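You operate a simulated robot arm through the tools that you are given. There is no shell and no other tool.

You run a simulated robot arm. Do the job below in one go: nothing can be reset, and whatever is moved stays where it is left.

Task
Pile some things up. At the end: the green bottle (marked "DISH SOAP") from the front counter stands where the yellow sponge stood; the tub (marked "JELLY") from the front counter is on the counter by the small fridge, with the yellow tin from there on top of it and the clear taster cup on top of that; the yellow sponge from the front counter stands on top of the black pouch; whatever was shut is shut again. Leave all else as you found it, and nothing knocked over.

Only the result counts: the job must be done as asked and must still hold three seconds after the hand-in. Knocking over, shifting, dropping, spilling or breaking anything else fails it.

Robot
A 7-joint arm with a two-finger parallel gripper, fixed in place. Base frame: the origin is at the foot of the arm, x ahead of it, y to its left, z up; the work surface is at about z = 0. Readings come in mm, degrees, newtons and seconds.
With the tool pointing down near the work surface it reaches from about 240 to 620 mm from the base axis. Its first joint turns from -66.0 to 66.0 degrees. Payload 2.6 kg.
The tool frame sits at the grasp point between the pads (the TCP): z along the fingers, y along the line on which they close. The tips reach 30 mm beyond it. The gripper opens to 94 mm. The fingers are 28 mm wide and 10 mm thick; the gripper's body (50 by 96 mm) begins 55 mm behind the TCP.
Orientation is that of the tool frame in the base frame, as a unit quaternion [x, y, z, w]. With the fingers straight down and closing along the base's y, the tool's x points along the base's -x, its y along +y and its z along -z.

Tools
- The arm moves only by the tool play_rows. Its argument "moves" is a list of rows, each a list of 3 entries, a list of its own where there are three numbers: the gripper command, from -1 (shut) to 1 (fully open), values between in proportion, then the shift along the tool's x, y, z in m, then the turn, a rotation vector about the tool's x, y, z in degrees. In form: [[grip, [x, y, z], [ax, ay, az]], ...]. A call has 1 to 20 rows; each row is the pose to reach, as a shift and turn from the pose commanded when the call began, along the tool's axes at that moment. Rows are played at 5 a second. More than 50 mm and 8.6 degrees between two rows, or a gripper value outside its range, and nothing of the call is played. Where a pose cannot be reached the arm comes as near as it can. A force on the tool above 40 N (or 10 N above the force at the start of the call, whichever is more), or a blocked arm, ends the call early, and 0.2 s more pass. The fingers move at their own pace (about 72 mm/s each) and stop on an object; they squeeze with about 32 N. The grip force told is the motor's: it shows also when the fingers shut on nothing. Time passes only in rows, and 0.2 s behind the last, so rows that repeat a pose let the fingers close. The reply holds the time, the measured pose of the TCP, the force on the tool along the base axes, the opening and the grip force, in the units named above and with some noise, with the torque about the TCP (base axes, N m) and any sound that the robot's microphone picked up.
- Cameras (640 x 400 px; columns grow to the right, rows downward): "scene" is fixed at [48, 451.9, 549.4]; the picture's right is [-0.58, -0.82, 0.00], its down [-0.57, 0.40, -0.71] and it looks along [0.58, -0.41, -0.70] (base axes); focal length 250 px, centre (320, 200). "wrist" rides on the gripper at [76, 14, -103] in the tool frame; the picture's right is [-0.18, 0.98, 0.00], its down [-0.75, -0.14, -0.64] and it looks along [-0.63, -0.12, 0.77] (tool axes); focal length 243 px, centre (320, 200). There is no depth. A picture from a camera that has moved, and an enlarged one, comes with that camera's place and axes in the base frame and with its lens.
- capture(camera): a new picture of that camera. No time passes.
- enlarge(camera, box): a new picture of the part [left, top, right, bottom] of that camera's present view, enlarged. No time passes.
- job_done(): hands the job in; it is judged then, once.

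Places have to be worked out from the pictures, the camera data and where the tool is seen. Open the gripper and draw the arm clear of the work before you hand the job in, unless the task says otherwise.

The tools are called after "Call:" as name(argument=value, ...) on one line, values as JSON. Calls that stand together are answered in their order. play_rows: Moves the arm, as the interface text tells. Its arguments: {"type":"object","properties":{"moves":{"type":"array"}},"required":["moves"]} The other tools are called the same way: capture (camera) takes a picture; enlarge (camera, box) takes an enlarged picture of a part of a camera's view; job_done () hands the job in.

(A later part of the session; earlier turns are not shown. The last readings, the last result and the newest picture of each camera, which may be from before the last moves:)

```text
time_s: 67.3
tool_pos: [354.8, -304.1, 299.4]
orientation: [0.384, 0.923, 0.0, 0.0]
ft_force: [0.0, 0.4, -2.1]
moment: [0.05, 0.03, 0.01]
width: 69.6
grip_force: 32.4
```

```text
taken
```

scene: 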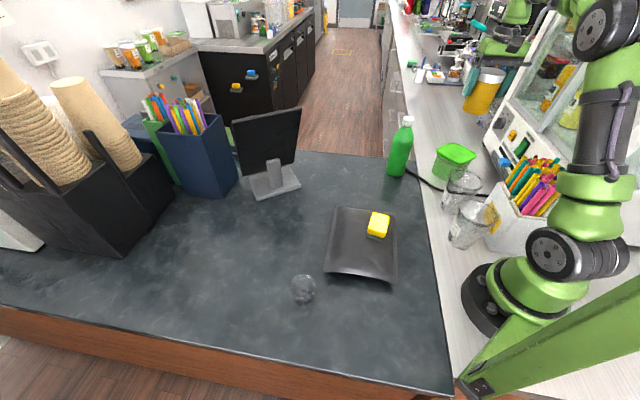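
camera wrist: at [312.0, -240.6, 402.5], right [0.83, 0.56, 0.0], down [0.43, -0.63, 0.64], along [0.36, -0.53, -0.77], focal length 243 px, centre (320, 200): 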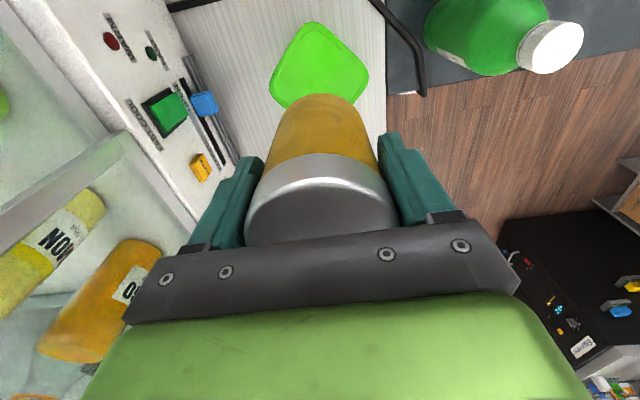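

The tin is now above the tub, and the lid corners put the tub centre within about 3 mm of my position. I'll lower to about 15 mm above the lid.

Call:
play_rows(moves=[[-1, [-0.0008, -0.0012, 0.02], [0, 0, 0]], [-1, [-0.0008, -0.0012, 0.05], [0, 0, 0]], [-1, [-0.0008, -0.0012, 0.08], [0, 0, 0]], [-1, [-0.0008, -0.0012, 0.105], [0, 0, 0]], [-1, [-0.0008, -0.0012, 0.122], [0, 0, 0]], [-1, [-0.0008, -0.0012, 0.122], [0, 0, 0]]])

Call:
capture(camera="wrist")

Call:
enlarge(camera="scene", box=[400, 100, 500, 200])

```text
time_s: 68.7
tool_pos: [353.7, -305.9, 177.8]
orientation: [0.384, 0.924, 0.0, 0.001]
ft_force: [-0.1, 0.5, -1.6]
moment: [0.0, 0.02, 0.0]
width: 69.6
grip_force: 31.8
```

```text
taken
camera wrist: at [312.0, -242.5, 280.2], right [0.83, 0.56, 0.0], down [0.43, -0.63, 0.64], along [0.36, -0.53, -0.77], focal length 243 px, centre (320, 200)
```

wrist: 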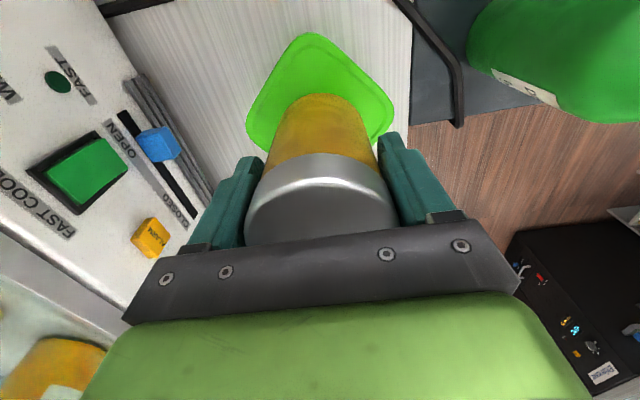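

```text
4.00 times, centred on (450, 150) of scene
camera zoom: at [48.0, 451.9, 549.5], right [-0.58, -0.82, 0.0], down [-0.57, 0.4, -0.71], along [0.58, -0.41, -0.7], focal length 998 px, centre (-200, 400)
```

zoom: 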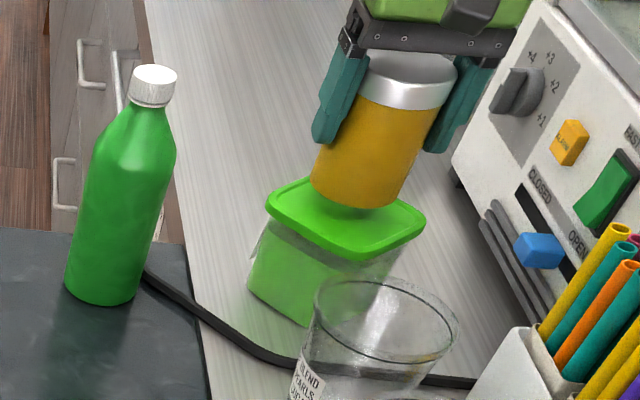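

The tin hangs centred over the lid. I'll creep down to contact.

Call:
play_rows(moves=[[-1, [0, 0, 0.004], [0, 0, 0]], [-1, [0, 0, 0.008], [0, 0, 0]], [-1, [0, 0, 0.011], [0, 0, 0]], [-1, [0, 0, 0.012], [0, 0, 0]], [-1, [0, 0, 0.012], [0, 0, 0]]])

```text
time_s: 69.9
tool_pos: [354.9, -306.2, 167.5]
orientation: [0.384, 0.923, 0.0, 0.0]
ft_force: [0.6, -0.1, -2.1]
moment: [0.01, 0.0, 0.0]
width: 69.4
grip_force: 31.3
```

No contact yet, so I'll keep creeping in 1–1.5 mm rows.

Call:
play_rows(moves=[[-1, [0, 0, 0.0015], [0, 0, 0]], [-1, [0, 0, 0.003], [0, 0, 0]], [-1, [0, 0, 0.004], [0, 0, 0]], [-1, [0, 0, 0.004], [0, 0, 0]]])

```text
time_s: 70.9
tool_pos: [353.9, -304.8, 161.6]
orientation: [0.384, 0.924, 0.001, 0.0]
ft_force: [0.0, 0.5, -2.2]
moment: [0.0, -0.02, 0.01]
width: 69.4
grip_force: 32.0
```

Call:
play_rows(moves=[[-1, [0, 0, 0.001], [0, 0, 0]], [-1, [0, 0, 0.002], [0, 0, 0]], [-1, [0, 0, 0.003], [0, 0, 0]], [-1, [0, 0, 0.003], [0, 0, 0]]])

Call:
enlarge(camera="scene", box=[400, 100, 500, 200])

```text
time_s: 71.9
tool_pos: [356.0, -306.0, 159.5]
orientation: [0.384, 0.923, 0.0, 0.0]
ft_force: [-2.6, 2.7, 10.9]
moment: [0.28, 0.39, 0.0]
width: 69.6
grip_force: 31.6
```

```text
4.00 times, centred on (450, 150) of scene
camera zoom: at [47.9, 451.9, 549.4], right [-0.58, -0.82, 0.0], down [-0.57, 0.4, -0.71], along [0.58, -0.41, -0.7], focal length 998 px, centre (-200, 400)
```

zoom: 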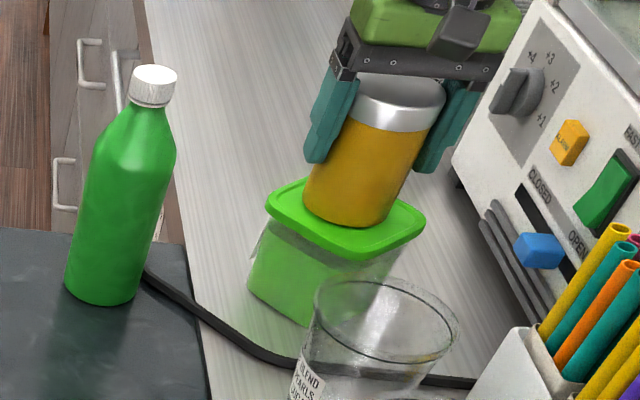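

Contact was made with slightly too much push (about 11 N). I'll ease up 1 mm, then release gently.

Call:
play_rows(moves=[[-1, [0, 0, -0.0008], [0, 0, 0]], [-1, [0, 0, -0.0008], [0, 0, 0]]])

```text
time_s: 72.5
tool_pos: [355.5, -305.9, 159.9]
orientation: [0.383, 0.924, 0.0, 0.001]
ft_force: [0.3, 0.1, 6.3]
moment: [0.02, -0.11, -0.05]
width: 69.6
grip_force: 31.4
```

Call:
play_rows(moves=[[-1, [0, 0, -0.0008], [0, 0, 0]], [-1, [0, 0, -0.0008], [0, 0, 0]]])

```text
time_s: 73.1
tool_pos: [354.0, -306.2, 160.6]
orientation: [0.383, 0.924, 0.0, -0.001]
ft_force: [-0.7, 0.0, -1.3]
moment: [-0.02, -0.04, 0.02]
width: 69.4
grip_force: 32.2
```

The tin now just rests on the lid with a light touch. I'll open gradually.

Call:
play_rows(moves=[[0.5, [0, 0, 0], [0, 0, 0]], [0.55, [0, 0, 0], [0, 0, 0]], [0.65, [0, 0, 0], [0, 0, 0]], [0.8, [0, 0, 0], [0, 0, 0]], [1, [0, 0, 0], [0, 0, 0]], [1, [0, 0, 0], [0, 0, 0]]])

Call:
enlarge(camera="scene", box=[400, 100, 500, 200])

Call:
capture(camera="wrist")

```text
time_s: 74.5
tool_pos: [355.1, -306.3, 161.9]
orientation: [0.383, 0.924, -0.001, 0.0]
ft_force: [-1.1, 0.6, 0.4]
moment: [-0.01, -0.01, -0.01]
width: 94.0
grip_force: 0.1
```

```text
4.00 times, centred on (450, 150) of scene
camera zoom: at [48.0, 451.9, 549.4], right [-0.58, -0.82, 0.0], down [-0.57, 0.4, -0.71], along [0.58, -0.41, -0.7], focal length 998 px, centre (-200, 400)
```

zoom: 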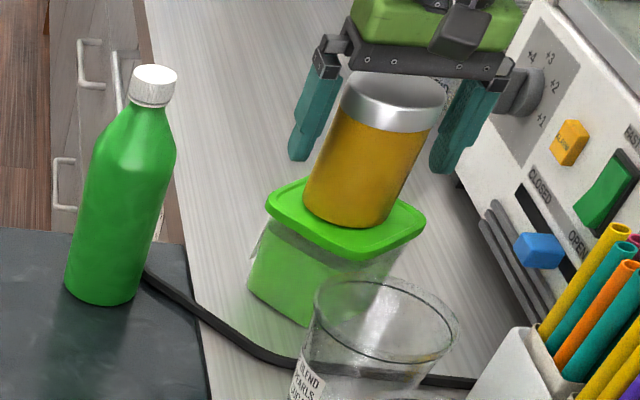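

```text
taken
camera wrist: at [311.8, -242.2, 263.6], right [0.83, 0.56, 0.0], down [0.43, -0.63, 0.64], along [0.36, -0.53, -0.77], focal length 243 px, centre (320, 200)
```

wrist: 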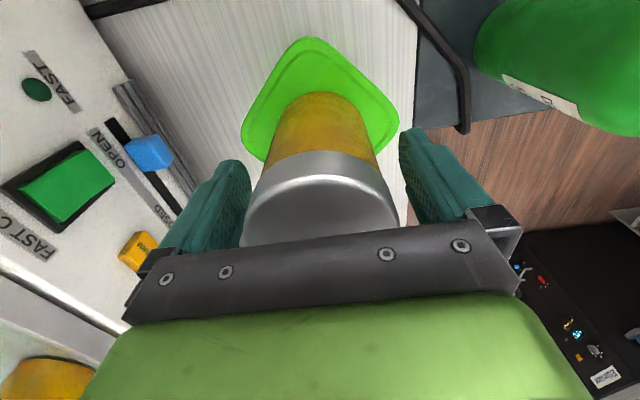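

The tin stands centred on the tub and is released. I'll rise straight up and swing across to look at the taster cup.

Call:
play_rows(moves=[[1, [0, 0, -0.03], [0, 0, 0]], [1, [0, 0, -0.07], [0, 0, 0]], [1, [0, 0, -0.11], [0, 0, 0]], [1, [0, 0, -0.15], [0, 0, 0]], [1, [0.031, 0.0184, -0.15], [0, 0, -5.94]], [1, [0.062, 0.0368, -0.15], [0, 0, -11.88]], [1, [0.0931, 0.0552, -0.15], [0, 0, -17.81]], [1, [0.1241, 0.0736, -0.15], [0, 0, -23.75]], [1, [0.1551, 0.0919, -0.15], [0, 0, -29.69]], [1, [0.1862, 0.1103, -0.15], [0, 0, -35.63]], [1, [0.2172, 0.1287, -0.15], [0, 0, -41.56]], [1, [0.2482, 0.1471, -0.15], [0, 0, -47.5]], [1, [0.2792, 0.1655, -0.145], [0, 0, -53.44]], [1, [0.3103, 0.1839, -0.14], [0, 0, -59.38]], [1, [0.3413, 0.2023, -0.13], [0, 0, -65.31]], [1, [0.3723, 0.2206, -0.12], [0, 0, -71.25]], [1, [0.4033, 0.239, -0.11], [0, 0, -77.19]], [1, [0.4344, 0.2574, -0.1], [0, 0, -83.13]], [1, [0.4654, 0.2758, -0.09], [0, 0, -89.06]], [1, [0.4964, 0.2942, -0.09], [0, 0, -95]]])

Call:
capture(camera="wrist")

Call:
capture(camera="scene")

```text
time_s: 78.7
tool_pos: [211.6, 255.0, 250.7]
orientation: [-0.422, 0.907, 0.0, 0.001]
ft_force: [0.7, 0.0, 0.0]
moment: [0.04, -0.02, 0.01]
width: 94.0
grip_force: 0.1
```

```text
taken
camera wrist: at [153.4, 205.1, 352.8], right [-0.64, 0.77, 0.0], down [0.59, 0.49, 0.64], along [0.5, 0.41, -0.77], focal length 243 px, centre (320, 200)
```

wrist: 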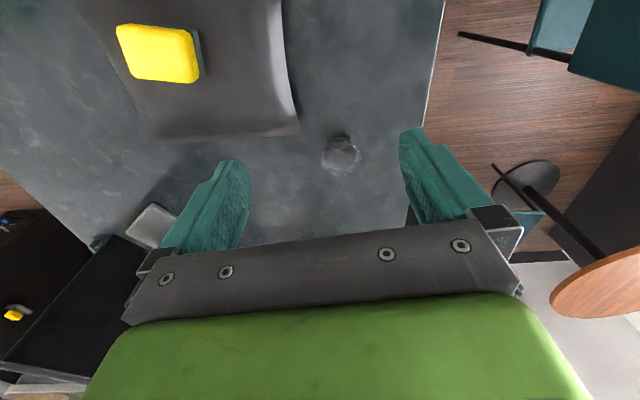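

```text
taken
```

scene: 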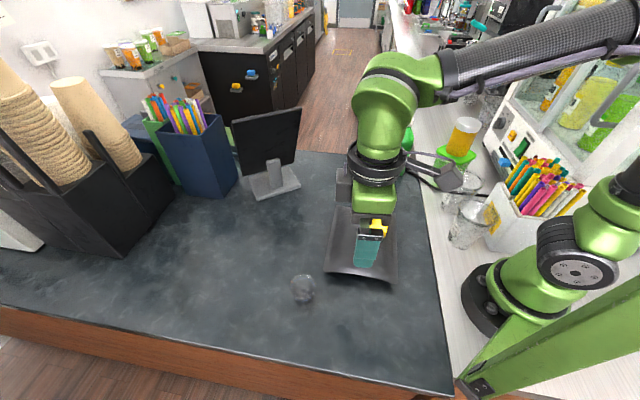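

The tub-and-tin pile looks good. I'll enlarge the cup in both views.

Call:
enlarge(camera="wrist", box=[280, 110, 400, 200])

Call:
enlarge(camera="scene", box=[270, 260, 340, 320])

```text
4.44 times, centred on (340, 155) of wrist
camera zoom: at [153.4, 205.1, 352.8], right [-0.64, 0.77, 0.0], down [0.59, 0.49, 0.64], along [0.5, 0.41, -0.77], focal length 1078 px, centre (231, 400)
```

zoom: 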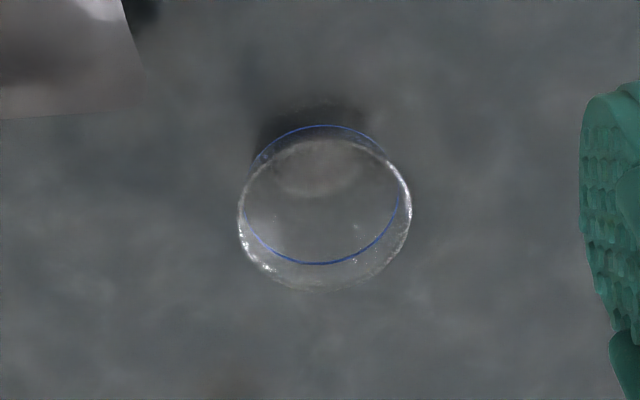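

```text
6.67 times, centred on (305, 290) of scene
camera zoom: at [48.0, 451.9, 549.4], right [-0.58, -0.82, 0.0], down [-0.57, 0.4, -0.71], along [0.58, -0.41, -0.7], focal length 1664 px, centre (420, -400)
```

zoom: 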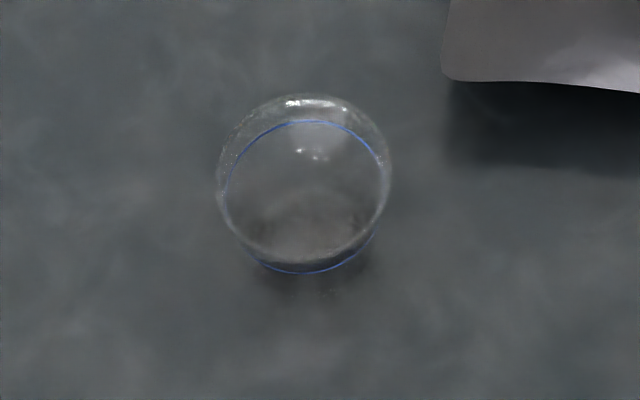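

The cup's rim looks about 55 mm across at z≈46, centred near (271, 340), and it tapers down. I'll move closer to confirm its shape before gripping.

Call:
play_rows(moves=[[1, [-0.015, 0.003, 0.035], [0, 0, 0]], [1, [-0.03, 0.006, 0.07], [0, 0, 0]], [1, [-0.0435, 0.0094, 0.1], [0, 0, 0]], [1, [-0.0435, 0.0094, 0.1], [0, 0, 0]]])

Call:
enlarge(camera="wrist", box=[260, 60, 400, 180])

Call:
capture(camera="wrist")

```text
time_s: 79.7
tool_pos: [233.6, 293.8, 151.2]
orientation: [-0.422, 0.907, 0.001, 0.0]
ft_force: [-0.3, 0.0, -0.6]
moment: [-0.02, 0.03, 0.02]
width: 93.9
grip_force: 0.0
```

```text
3.33 times, centred on (330, 120) of wrist
camera zoom: at [174.3, 244.1, 252.8], right [-0.63, 0.77, 0.0], down [0.59, 0.49, 0.64], along [0.5, 0.41, -0.77], focal length 809 px, centre (287, 467)
```

zoom: 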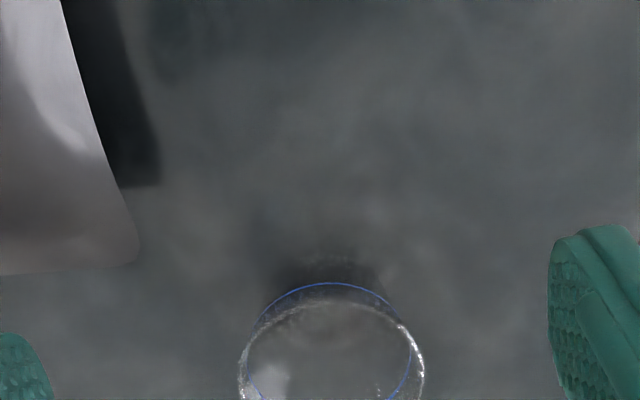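

```text
taken
camera wrist: at [174.3, 244.1, 252.8], right [-0.63, 0.77, 0.0], down [0.59, 0.49, 0.64], along [0.5, 0.41, -0.77], focal length 243 px, centre (320, 200)
```

wrist: 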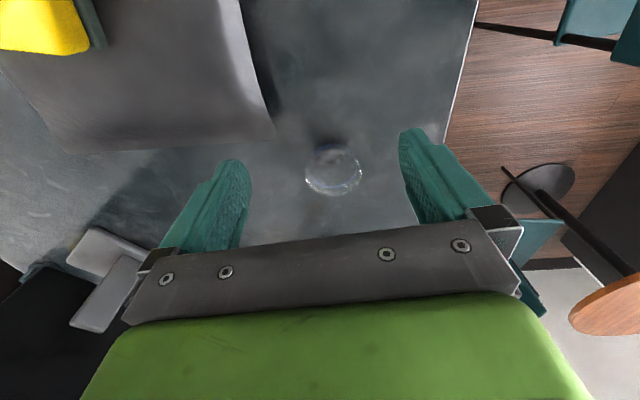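

Call:
enlarge(camera="wrist", box=[290, 130, 380, 210])

```text
5.00 times, centred on (335, 170) of wrist
camera zoom: at [174.3, 244.1, 252.8], right [-0.63, 0.77, 0.0], down [0.59, 0.49, 0.64], along [0.5, 0.41, -0.77], focal length 1213 px, centre (245, 350)
```

zoom: 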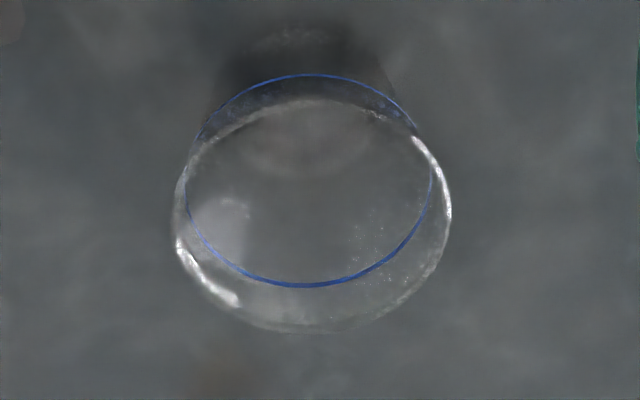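

The cup is a small frustum: rim about 56 mm at z=46, base about 40 mm, centred at (271, 340.5). I'll position above it and check.

Call:
play_rows(moves=[[1, [-0.03, 0.001, 0.02], [0, 0, 0]], [1, [-0.0598, 0.002, 0.04], [0, 0, 0]], [1, [-0.0598, 0.002, 0.056], [0, 0, 0]], [1, [-0.0598, 0.002, 0.056], [0, 0, 0]]])

Call:
enlarge(camera="wrist", box=[220, 40, 420, 220])

Call:
enlarge(camera="scene", box=[260, 210, 360, 320])

```text
time_s: 80.7
tool_pos: [268.9, 340.0, 94.6]
orientation: [-0.422, 0.906, 0.0, 0.0]
ft_force: [0.6, 0.0, -1.3]
moment: [-0.01, -0.03, 0.02]
width: 94.0
grip_force: 0.1
```

```text
2.22 times, centred on (320, 130) of wrist
camera zoom: at [210.9, 291.0, 196.6], right [-0.63, 0.77, 0.0], down [0.59, 0.49, 0.64], along [0.5, 0.41, -0.77], focal length 539 px, centre (320, 356)
```

zoom: 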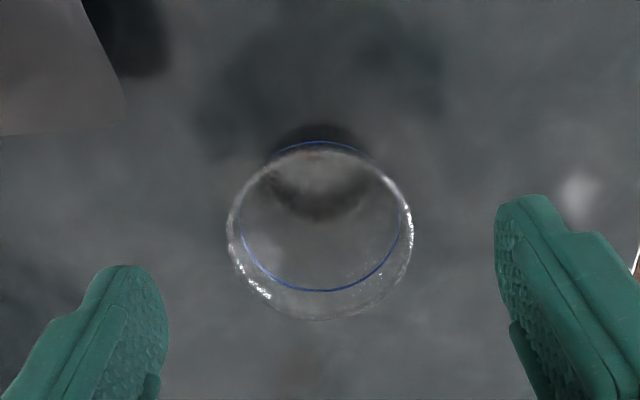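

```text
3.64 times, centred on (310, 265) of scene
camera zoom: at [48.0, 451.9, 549.4], right [-0.58, -0.82, 0.0], down [-0.57, 0.4, -0.71], along [0.58, -0.41, -0.7], focal length 908 px, centre (356, -36)
```

zoom: 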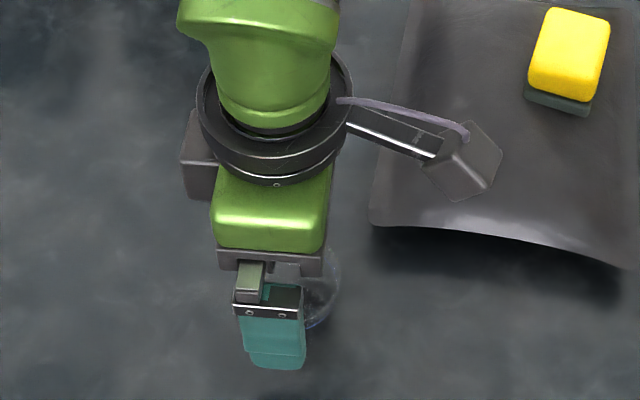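

Aligned within 1 mm. I'll go down to z≈45 and close lightly.

Call:
play_rows(moves=[[1, [0, 0, 0.02], [0, 0, 0]], [1, [0, 0, 0.038], [0, 0, 0]], [1, [0, 0, 0.049], [0, 0, 0]], [1, [0, 0, 0.049], [0, 0, 0]], [0.5, [0, 0, 0.049], [0, 0, 0]], [0.15, [0, 0, 0.049], [0, 0, 0]], [0.12, [0, 0, 0.049], [0, 0, 0]], [0.12, [0, 0, 0.049], [0, 0, 0]], [0.12, [0, 0, 0.049], [0, 0, 0]]])

Call:
enlarge(camera="wrist", box=[220, 60, 420, 240])

```text
time_s: 82.7
tool_pos: [269.9, 339.6, 45.8]
orientation: [-0.421, 0.907, 0.0, 0.0]
ft_force: [-0.5, -0.4, -0.2]
moment: [0.02, 0.0, 0.0]
width: 54.0
grip_force: 1.0
```

```text
2.22 times, centred on (320, 150) of wrist
camera zoom: at [210.9, 290.1, 147.9], right [-0.63, 0.77, 0.0], down [0.59, 0.49, 0.64], along [0.5, 0.41, -0.77], focal length 539 px, centre (320, 311)
```

zoom: 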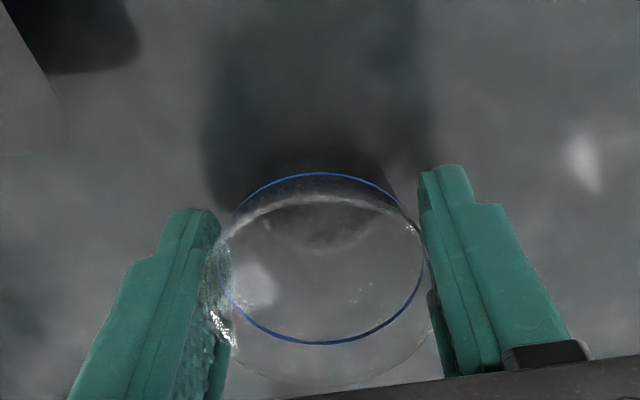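

The grip force is about 1 N at 54 mm. I'll firm it up moderately rather than squeeze a clear cup fully.

Call:
play_rows(moves=[[0.0, [0, 0, 0], [0, 0, 0]], [-0.1, [0, 0, 0], [0, 0, 0]], [-0.1, [0, 0, 0], [0, 0, 0]]])

```text
time_s: 83.5
tool_pos: [270.0, 339.3, 46.2]
orientation: [-0.422, 0.907, -0.001, 0.0]
ft_force: [-0.2, -1.3, -1.0]
moment: [0.02, -0.02, 0.0]
width: 52.2
grip_force: 31.7
```

Now firmly held at 52 mm. I'll lift slowly a little and check that the cup stays upright.

Call:
play_rows(moves=[[-0.1, [0, 0, -0.01], [0, 0, 0]], [-0.1, [0, 0, -0.025], [0, 0, 0]], [-0.1, [0, 0, -0.045], [0, 0, 0]], [-0.1, [0, 0, -0.06], [0, 0, 0]], [-0.1, [0, 0, -0.06], [0, 0, 0]]])

Call:
enlarge(camera="wrist", box=[220, 60, 420, 240])

Call:
enlarge(camera="scene", box=[260, 200, 360, 310])

```text
time_s: 84.7
tool_pos: [269.0, 339.8, 106.0]
orientation: [-0.422, 0.907, 0.0, 0.001]
ft_force: [-0.4, 0.8, 0.8]
moment: [0.03, 0.03, 0.01]
width: 52.5
grip_force: 31.9
```

```text
2.22 times, centred on (320, 150) of wrist
camera zoom: at [211.1, 289.9, 209.1], right [-0.63, 0.77, 0.0], down [0.59, 0.49, 0.64], along [0.5, 0.41, -0.77], focal length 539 px, centre (320, 311)
```

zoom: 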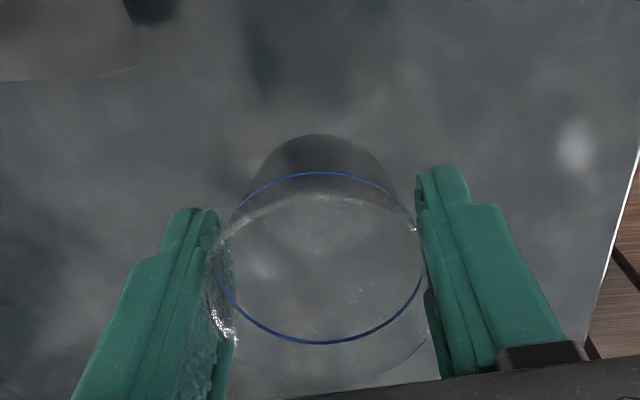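

```text
3.64 times, centred on (310, 255) of scene
camera zoom: at [48.0, 451.9, 549.4], right [-0.58, -0.82, 0.0], down [-0.57, 0.4, -0.71], along [0.58, -0.41, -0.7], focal length 908 px, centre (356, 0)
```

zoom: 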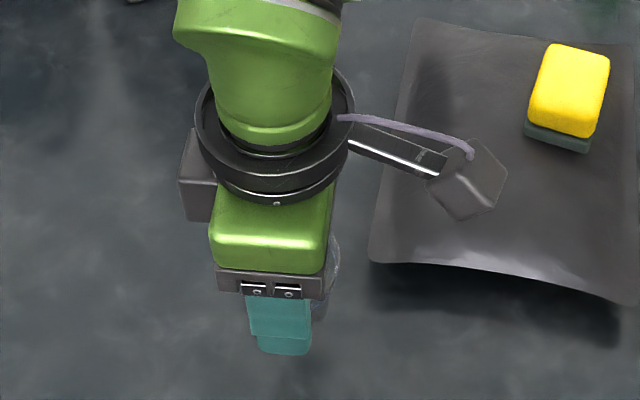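

The cup hangs upright in the grip. I'll raise it to z≈310 and carry it around to above the tin.

Call:
play_rows(moves=[[-0.1, [0, 0, -0.03], [0, 0, 0]], [-0.1, [0, 0, -0.065], [0, 0, 0]], [-0.1, [0, 0, -0.1], [0, 0, 0]], [-0.1, [0, 0, -0.135], [0, 0, 0]], [-0.1, [0, 0, -0.17], [0, 0, 0]], [-0.1, [0, 0, -0.204], [0, 0, 0]], [-0.1, [0, 0, -0.204], [0, 0, 0]]])

Call:
play_rows(moves=[[-0.1, [0.0244, -0.0267, 0], [0, 0, 5.28]], [-0.1, [0.0488, -0.0534, 0], [0, 0, 10.56]], [-0.1, [0.0732, -0.0802, 0], [0, 0, 15.83]], [-0.1, [0.0975, -0.1069, 0], [0, 0, 21.11]], [-0.1, [0.1219, -0.1336, 0], [0, 0, 26.39]], [-0.1, [0.1463, -0.1603, 0], [0, 0, 31.67]], [-0.1, [0.1707, -0.187, 0], [0, 0, 36.94]], [-0.1, [0.1951, -0.2137, 0], [0, 0, 42.22]], [-0.1, [0.2195, -0.2405, 0], [0, 0, 47.5]], [-0.1, [0.2438, -0.2672, 0], [0, 0, 52.78]], [-0.1, [0.2682, -0.2939, 0], [0, 0, 58.06]], [-0.1, [0.2926, -0.3206, 0], [0, 0, 63.33]], [-0.1, [0.317, -0.3473, 0], [0, 0, 68.61]], [-0.1, [0.3414, -0.374, 0], [0, 0, 73.89]], [-0.1, [0.3658, -0.4008, 0], [0, 0, 79.17]], [-0.1, [0.3901, -0.4275, 0], [0, 0, 84.44]], [-0.1, [0.4145, -0.4542, 0], [0, 0, 89.72]], [-0.1, [0.4389, -0.4809, 0], [0, 0, 95]], [-0.1, [0.4389, -0.4809, 0], [0, 0, 95]]])

Call:
capture(camera="wrist")

Call:
enlarge(camera="scene", box=[400, 40, 520, 200])

```text
time_s: 86.3
tool_pos: [267.8, 339.1, 310.4]
orientation: [-0.422, 0.907, 0.001, 0.0]
ft_force: [-0.4, -0.3, 1.2]
moment: [-0.01, -0.02, -0.01]
width: 52.1
grip_force: 32.0
```

```text
time_s: 90.3
tool_pos: [356.1, -307.3, 309.9]
orientation: [0.384, 0.923, 0.0, 0.0]
ft_force: [-0.7, 0.1, 0.2]
moment: [-0.02, 0.01, -0.01]
width: 52.6
grip_force: 32.2
```

```text
taken
camera wrist: at [313.2, -242.9, 412.5], right [0.83, 0.56, 0.0], down [0.43, -0.63, 0.64], along [0.36, -0.53, -0.77], focal length 243 px, centre (320, 200)
```

wrist: 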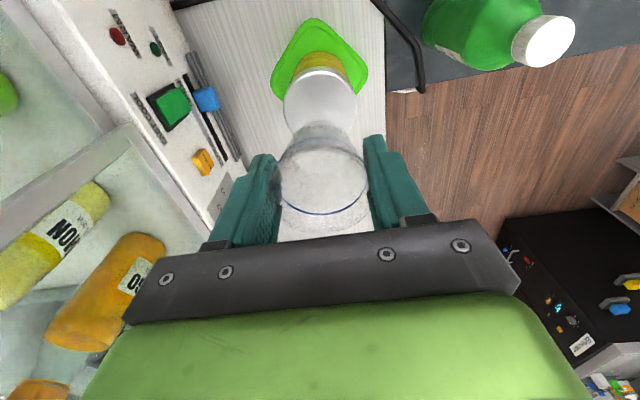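

```text
2.50 times, centred on (460, 120) of scene
camera zoom: at [48.0, 451.9, 549.4], right [-0.58, -0.82, 0.0], down [-0.57, 0.4, -0.71], along [0.58, -0.41, -0.7], focal length 624 px, centre (-30, 400)
```

zoom: 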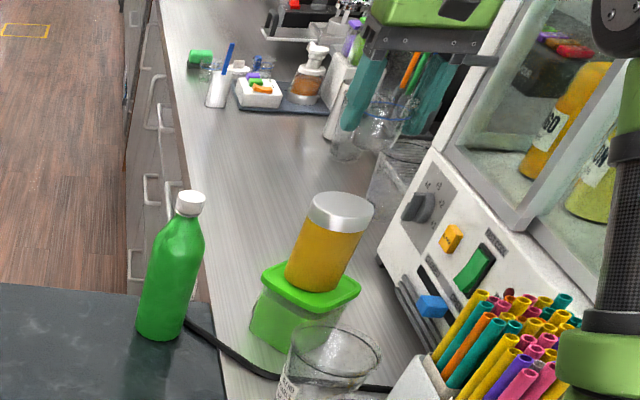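

The cup is above the pile. I'll enlarge to measure the tin top's centre relative to the gripper.

Call:
enlarge(camera="wrist", box=[250, 10, 400, 130])

Call:
enlarge(camera="wrist", box=[230, 80, 420, 240])

```text
3.33 times, centred on (325, 70) of wrist
camera zoom: at [313.2, -242.9, 412.5], right [0.83, 0.56, 0.0], down [0.43, -0.63, 0.64], along [0.36, -0.53, -0.77], focal length 809 px, centre (303, 633)
```

zoom: 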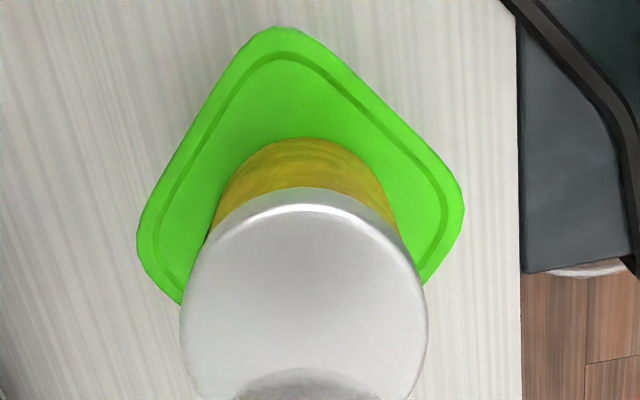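

```text
2.50 times, centred on (325, 160) of wrist
camera zoom: at [313.2, -242.9, 412.5], right [0.83, 0.56, 0.0], down [0.43, -0.63, 0.64], along [0.36, -0.53, -0.77], focal length 606 px, centre (308, 300)
```

zoom: 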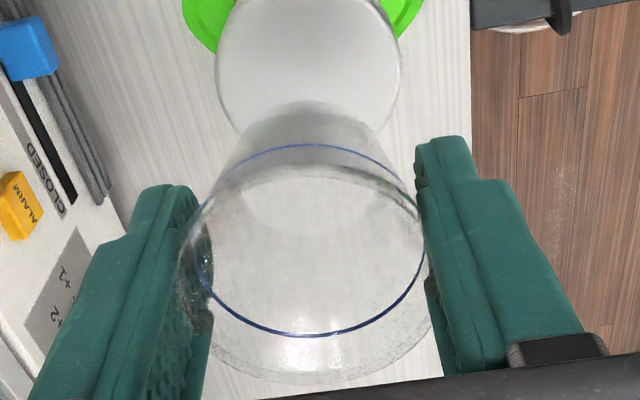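

The tin's centre is about 4–5 mm toward the base from the cup's axis. I'll correct by 5 mm and lower to about 15 mm above the tin.

Call:
play_rows(moves=[[-0.1, [0.005, 0, 0.01], [0, 0, 0]], [-0.1, [0.005, 0, 0.03], [0, 0, 0]], [-0.1, [0.005, 0, 0.045], [0, 0, 0]], [-0.1, [0.005, 0, 0.054], [0, 0, 0]], [-0.1, [0.005, 0, 0.054], [0, 0, 0]]])

Call:
enlarge(camera="scene", box=[410, 60, 510, 180])

Call:
enlarge(camera="wrist", box=[230, 80, 420, 240])

```text
time_s: 91.5
tool_pos: [351.9, -301.4, 256.2]
orientation: [0.383, 0.924, 0.0, 0.0]
ft_force: [-0.4, 0.3, -0.3]
moment: [0.0, 0.04, 0.0]
width: 52.2
grip_force: 31.3
```

```text
3.33 times, centred on (460, 120) of scene
camera zoom: at [48.0, 451.9, 549.4], right [-0.58, -0.82, 0.0], down [-0.57, 0.4, -0.71], along [0.58, -0.41, -0.7], focal length 832 px, centre (-147, 467)
```

zoom: 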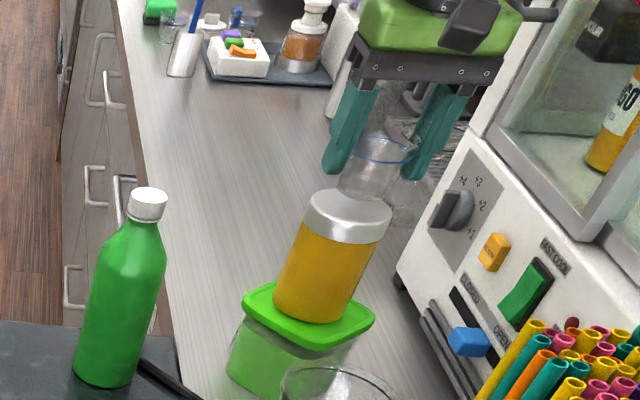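

```text
2.50 times, centred on (325, 160) of wrist
camera zoom: at [309.6, -238.3, 358.8], right [0.83, 0.56, 0.0], down [0.43, -0.63, 0.64], along [0.36, -0.53, -0.77], focal length 606 px, centre (308, 300)
```

zoom: 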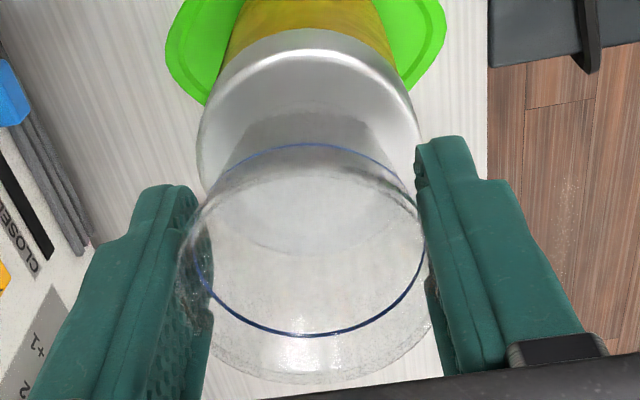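

The cup is over the tin's middle within about 3 mm. I'll creep down.

Call:
play_rows(moves=[[-0.1, [-0.001, 0, 0.004], [0, 0, 0]], [-0.1, [-0.001, 0, 0.008], [0, 0, 0]], [-0.1, [-0.001, 0, 0.01], [0, 0, 0]], [-0.1, [-0.001, 0, 0.01], [0, 0, 0]]])

Call:
play_rows(moves=[[-0.1, [0, 0, 0.001], [0, 0, 0]], [-0.1, [0, 0, 0.002], [0, 0, 0]], [-0.1, [0, 0, 0.002], [0, 0, 0]]])

Call:
enlarge(camera="scene", box=[430, 80, 500, 140])

```text
time_s: 92.5
tool_pos: [352.3, -301.0, 245.5]
orientation: [0.384, 0.924, 0.0, 0.0]
ft_force: [-0.3, -0.2, -0.6]
moment: [-0.01, -0.02, -0.02]
width: 52.6
grip_force: 32.2
```

```text
time_s: 93.3
tool_pos: [352.2, -302.3, 243.4]
orientation: [0.383, 0.924, -0.001, 0.001]
ft_force: [-0.2, -0.2, -0.3]
moment: [0.02, -0.03, 0.04]
width: 52.3
grip_force: 32.0
```

```text
6.67 times, centred on (465, 110) of scene
camera zoom: at [48.0, 451.9, 549.4], right [-0.58, -0.82, 0.0], down [-0.57, 0.4, -0.71], along [0.58, -0.41, -0.7], focal length 1664 px, centre (-647, 800)
```

zoom: 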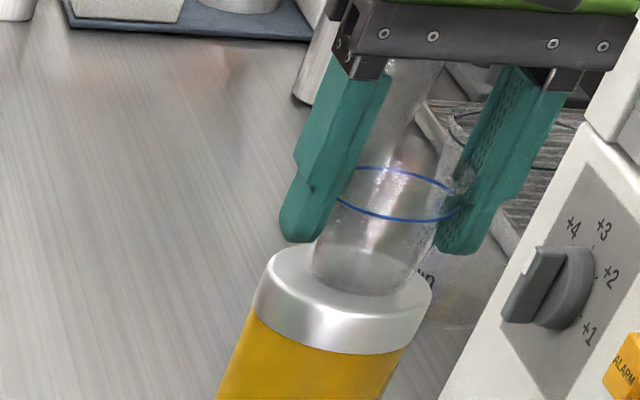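

Call:
enlarge(camera="wrist", box=[240, 80, 400, 220])

```text
2.86 times, centred on (320, 150) of wrist
camera zoom: at [309.9, -239.2, 346.4], right [0.83, 0.56, 0.0], down [0.43, -0.63, 0.64], along [0.36, -0.53, -0.77], focal length 693 px, centre (320, 343)
```

zoom: 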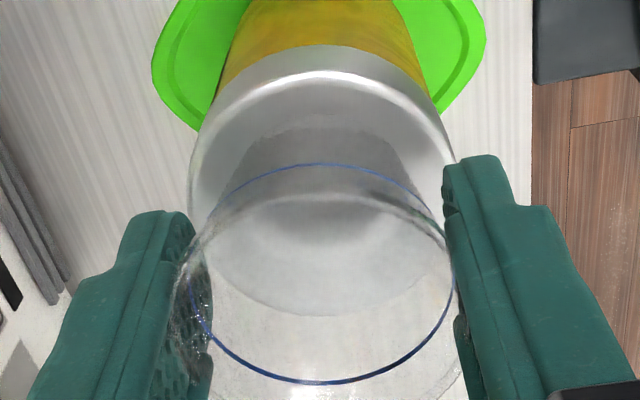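

Seen from above, the cup base and tin top are concentric within about 3 mm. I'll continue creeping in 1 mm rows.

Call:
play_rows(moves=[[-0.1, [0, 0, 0.0008], [0, 0, 0]], [-0.1, [0, 0, 0.0016], [0, 0, 0]], [-0.1, [0, 0, 0.0016], [0, 0, 0]]])

```text
time_s: 94.1
tool_pos: [353.1, -304.1, 242.9]
orientation: [0.384, 0.924, 0.0, 0.0]
ft_force: [-0.2, 0.1, -0.4]
moment: [0.02, 0.02, -0.02]
width: 52.4
grip_force: 32.4
```

Call:
play_rows(moves=[[-0.1, [0, 0, 0.0008], [0, 0, 0]], [-0.1, [0, 0, 0.0016], [0, 0, 0]], [-0.1, [0, 0, 0.0016], [0, 0, 0]]])

```text
time_s: 94.9
tool_pos: [352.7, -303.1, 242.6]
orientation: [0.384, 0.923, 0.0, 0.001]
ft_force: [-0.3, -0.6, 0.4]
moment: [-0.03, 0.02, -0.01]
width: 52.3
grip_force: 31.9
```

Call:
play_rows(moves=[[-0.1, [0, 0, 0.0007], [0, 0, 0]], [-0.1, [0, 0, 0.0012], [0, 0, 0]], [-0.1, [0, 0, 0.0012], [0, 0, 0]]])

Call:
enlarge(camera="scene", box=[430, 80, 500, 140])

```text
time_s: 95.7
tool_pos: [352.5, -303.0, 240.4]
orientation: [0.384, 0.923, 0.0, 0.0]
ft_force: [-0.2, -0.5, 7.2]
moment: [0.07, 0.0, 0.0]
width: 52.2
grip_force: 32.0
```

```text
6.67 times, centred on (465, 110) of scene
camera zoom: at [47.9, 451.9, 549.4], right [-0.58, -0.82, 0.0], down [-0.57, 0.4, -0.71], along [0.58, -0.41, -0.7], focal length 1664 px, centre (-647, 800)
```

zoom: 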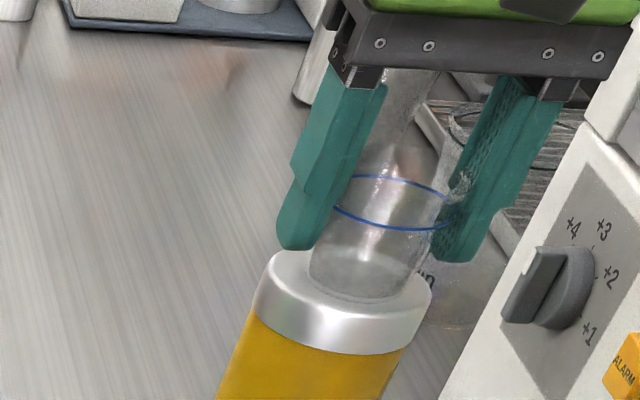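

Contact (7 N). I'll ease off slightly, then open gradually.

Call:
play_rows(moves=[[-0.1, [0, 0, -0.0006], [0, 0, 0]], [-0.1, [0, 0, -0.0006], [0, 0, 0]]])

```text
time_s: 96.3
tool_pos: [352.4, -302.5, 239.5]
orientation: [0.384, 0.923, 0.0, 0.0]
ft_force: [-0.3, -1.3, 6.6]
moment: [0.03, -0.01, -0.02]
width: 52.3
grip_force: 32.2
```

Call:
play_rows(moves=[[-0.1, [0, 0, -0.0008], [0, 0, 0]], [-0.1, [0, 0, -0.0008], [0, 0, 0]]])

```text
time_s: 96.9
tool_pos: [353.2, -303.3, 240.9]
orientation: [0.383, 0.924, 0.001, -0.001]
ft_force: [-0.2, -0.8, 0.9]
moment: [-0.01, -0.02, -0.01]
width: 52.2
grip_force: 31.9
```

Only a light touch now. I'll release gradually.

Call:
play_rows(moves=[[0.06, [0, 0, 0], [0, 0, 0]], [0.12, [0, 0, 0], [0, 0, 0]], [0.17, [0, 0, 0], [0, 0, 0]], [0.25, [0, 0, 0], [0, 0, 0]], [0.4, [0, 0, 0], [0, 0, 0]], [0.65, [0, 0, 0], [0, 0, 0]], [1, [0, 0, 0], [0, 0, 0]], [1, [0, 0, 0], [0, 0, 0]]])

Call:
enlarge(camera="scene", box=[410, 70, 510, 180])

Call:
enlarge(camera="wrist", box=[220, 60, 420, 220])

```text
time_s: 98.7
tool_pos: [352.4, -303.8, 241.2]
orientation: [0.384, 0.923, 0.0, 0.0]
ft_force: [0.1, -0.6, 0.0]
moment: [-0.04, 0.0, -0.01]
width: 94.0
grip_force: 0.1
```

```text
3.64 times, centred on (460, 125) of scene
camera zoom: at [48.0, 451.9, 549.4], right [-0.58, -0.82, 0.0], down [-0.57, 0.4, -0.71], along [0.58, -0.41, -0.7], focal length 908 px, centre (-189, 473)
```

zoom: 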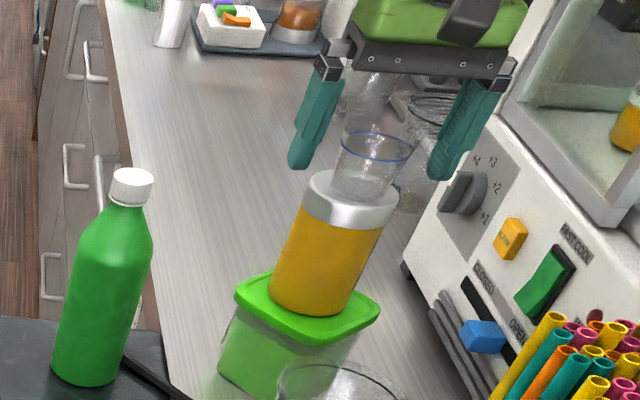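

```text
2.50 times, centred on (320, 140) of wrist
camera zoom: at [310.1, -239.3, 343.4], right [0.83, 0.56, 0.0], down [0.43, -0.63, 0.64], along [0.36, -0.53, -0.77], focal length 606 px, centre (320, 350)
```

zoom: 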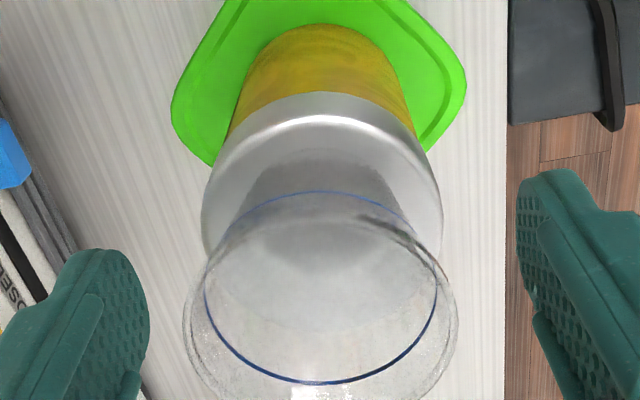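

The cup stands on the tin, on the tub. I'll rise straight up well clear, then move to look down at the soap bottle.

Call:
play_rows(moves=[[1, [0, 0, -0.025], [0, 0, 0]], [1, [0, 0, -0.06], [0, 0, 0]], [1, [0, 0, -0.095], [0, 0, 0]], [1, [0, 0, -0.115], [0, 0, 0]], [1, [0.0218, 0.0263, -0.115], [0, 0, -5]], [1, [0.0435, 0.0526, -0.115], [0, 0, -10]], [1, [0.0653, 0.0788, -0.11], [0, 0, -15]], [1, [0.087, 0.1051, -0.1], [0, 0, -20]], [1, [0.1088, 0.1314, -0.08], [0, 0, -25]], [1, [0.1088, 0.1314, -0.06], [0, 0, -25]], [1, [0.1088, 0.1314, -0.06], [0, 0, -25]]])

Call:
capture(camera="wrist")

Call:
enlarge(camera="scene", box=[370, 60, 510, 200])

```text
time_s: 101.1
tool_pos: [369.5, -132.5, 301.3]
orientation: [0.174, 0.985, -0.001, 0.0]
ft_force: [0.3, -0.5, -0.2]
moment: [0.04, 0.01, 0.0]
width: 93.9
grip_force: 0.1
```

```text
taken
camera wrist: at [303.4, -93.7, 403.2], right [0.51, 0.86, 0.0], down [0.66, -0.39, 0.64], along [0.55, -0.33, -0.77], focal length 243 px, centre (320, 200)
```

wrist: 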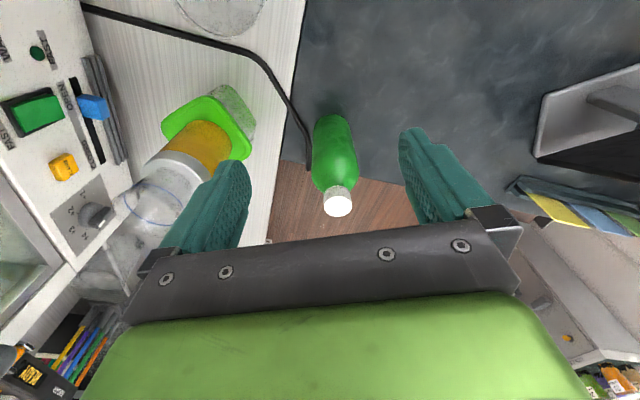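

```text
2.86 times, centred on (440, 130) of scene
camera zoom: at [48.0, 451.9, 549.4], right [-0.58, -0.82, 0.0], down [-0.57, 0.4, -0.71], along [0.58, -0.41, -0.7], focal length 713 px, centre (-23, 400)
```

zoom: 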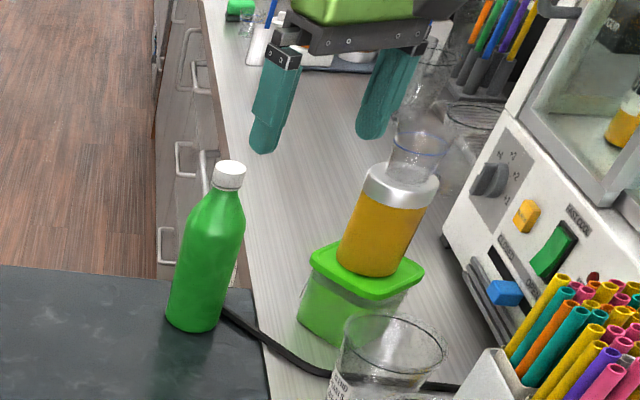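

The three-item pile stands well. I'll enlarge the bottle in the wrist view to find its cap.

Call:
enlarge(camera="wrist", box=[270, 100, 400, 230])

Call:
enlarge(camera="scene", box=[370, 100, 450, 190])

```text
3.08 times, centred on (335, 165) of wrist
camera zoom: at [303.4, -93.7, 403.2], right [0.51, 0.86, 0.0], down [0.66, -0.39, 0.64], along [0.55, -0.33, -0.77], focal length 746 px, centre (274, 308)
```

zoom: 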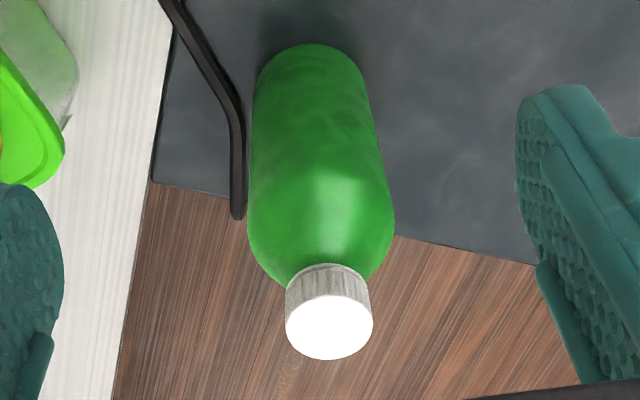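

```text
4.44 times, centred on (410, 145) of scene
camera zoom: at [48.0, 451.9, 549.4], right [-0.58, -0.82, 0.0], down [-0.57, 0.4, -0.71], along [0.58, -0.41, -0.7], focal length 1109 px, centre (-80, 444)
```

zoom: 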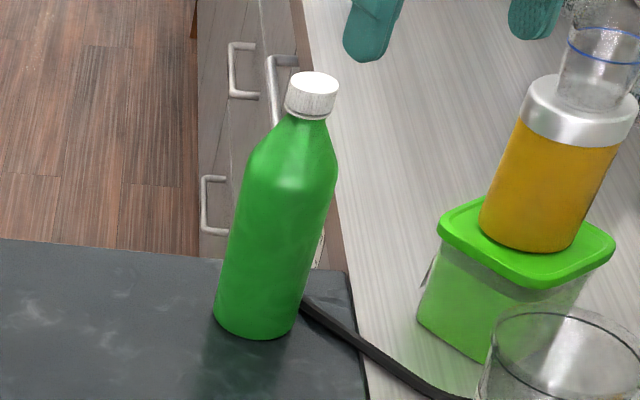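

The cap top is at about (470, −170), z≈194, 31 mm wide. The hand can't straddle the body from above, so I'll hang the bottle by its cap. I'll move above it first.

Call:
play_rows(moves=[[1, [-0.036, -0.0002, 0.01], [0, 0, 0]], [1, [-0.072, -0.0004, 0.02], [0, 0, 0]], [1, [-0.1077, -0.0006, 0.04], [0, 0, 0]], [1, [-0.1077, -0.0006, 0.055], [0, 0, 0]], [1, [-0.1077, -0.0006, 0.055], [0, 0, 0]]])

Call:
capture(camera="wrist")

Call:
enlarge(camera="wrist", box=[220, 60, 420, 220])

Call:
enlarge(camera="scene", box=[370, 60, 450, 170])

```text
time_s: 102.3
tool_pos: [470.5, -170.3, 244.4]
orientation: [0.175, 0.985, -0.001, 0.0]
ft_force: [-0.1, 0.4, 0.6]
moment: [0.0, 0.01, -0.01]
width: 94.2
grip_force: 0.2
```

```text
taken
camera wrist: at [404.7, -130.8, 347.7], right [0.51, 0.86, 0.0], down [0.66, -0.39, 0.64], along [0.55, -0.33, -0.77], focal length 243 px, centre (320, 200)
```

wrist: 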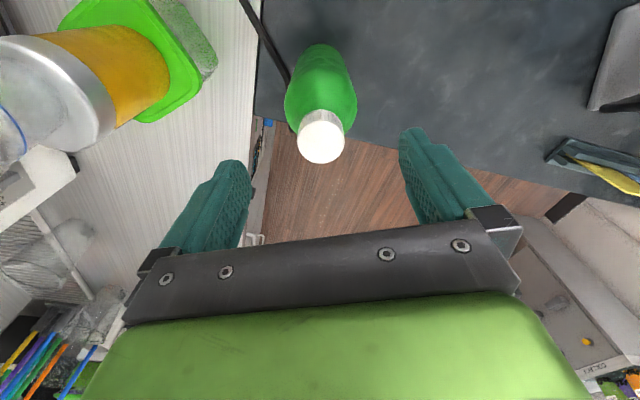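

```text
2.50 times, centred on (320, 140) of wrist
camera zoom: at [404.7, -130.8, 347.7], right [0.51, 0.86, 0.0], down [0.66, -0.39, 0.64], along [0.55, -0.33, -0.77], focal length 606 px, centre (320, 350)
```

zoom: 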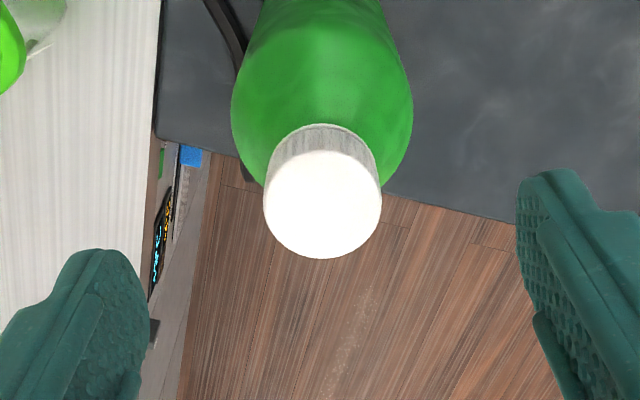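

```text
3.64 times, centred on (410, 115) of scene
camera zoom: at [48.0, 451.9, 549.4], right [-0.58, -0.82, 0.0], down [-0.57, 0.4, -0.71], along [0.58, -0.41, -0.7], focal length 908 px, centre (-7, 509)
```

zoom: 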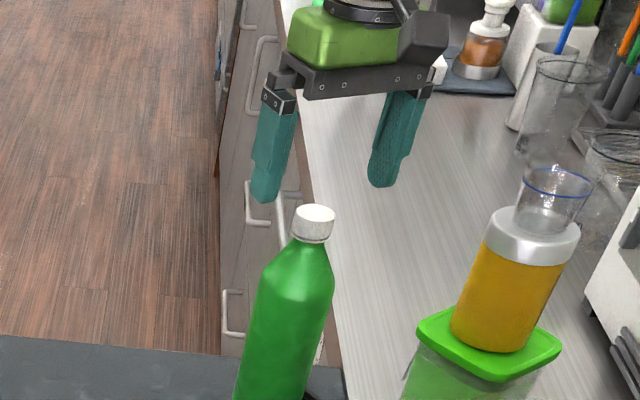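

The cap is centred within 1 mm. I'll descend so the pads take the cap only (tips at z≈172) and close.

Call:
play_rows(moves=[[1, [0.0005, 0, 0.015], [0, 0, 0]], [1, [0.0005, 0, 0.03], [0, 0, 0]], [1, [0.0005, 0, 0.0425], [0, 0, 0]], [1, [0.0005, 0, 0.0425], [0, 0, 0]], [0.2, [0.0005, 0, 0.0425], [0, 0, 0]], [-0.1, [0.0005, 0, 0.0425], [0, 0, 0]], [-0.4, [0.0005, 0, 0.0425], [0, 0, 0]], [-1, [0.0005, 0, 0.0425], [0, 0, 0]], [-1, [0.0005, 0, 0.0425], [0, 0, 0]], [-1, [0.0005, 0, 0.0425], [0, 0, 0]]])

Call:
enlarge(camera="scene", box=[370, 70, 450, 190])

Call:
enlarge(camera="wrist", box=[220, 60, 420, 220])

```text
time_s: 104.5
tool_pos: [468.9, -170.2, 203.5]
orientation: [0.173, 0.985, 0.0, -0.001]
ft_force: [0.2, 1.3, 0.4]
moment: [0.16, -0.14, 0.01]
width: 31.5
grip_force: 31.9
```

```text
3.33 times, centred on (410, 130) of scene
camera zoom: at [48.0, 451.9, 549.4], right [-0.58, -0.82, 0.0], down [-0.57, 0.4, -0.71], along [0.58, -0.41, -0.7], focal length 832 px, centre (20, 433)
```

zoom: 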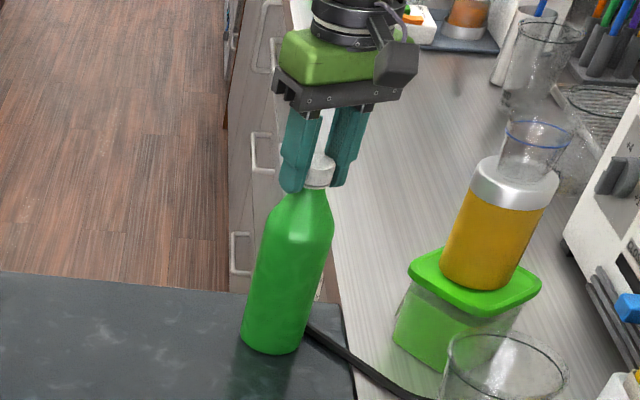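

```text
2.50 times, centred on (320, 140) of wrist
camera zoom: at [403.8, -130.8, 305.6], right [0.51, 0.86, 0.0], down [0.66, -0.39, 0.64], along [0.55, -0.33, -0.77], focal length 606 px, centre (320, 350)
```

zoom: 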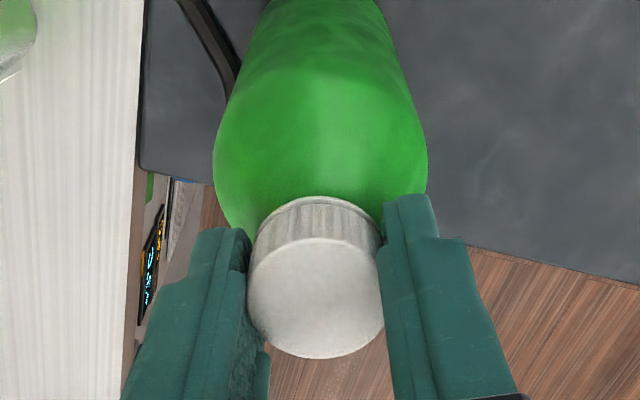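

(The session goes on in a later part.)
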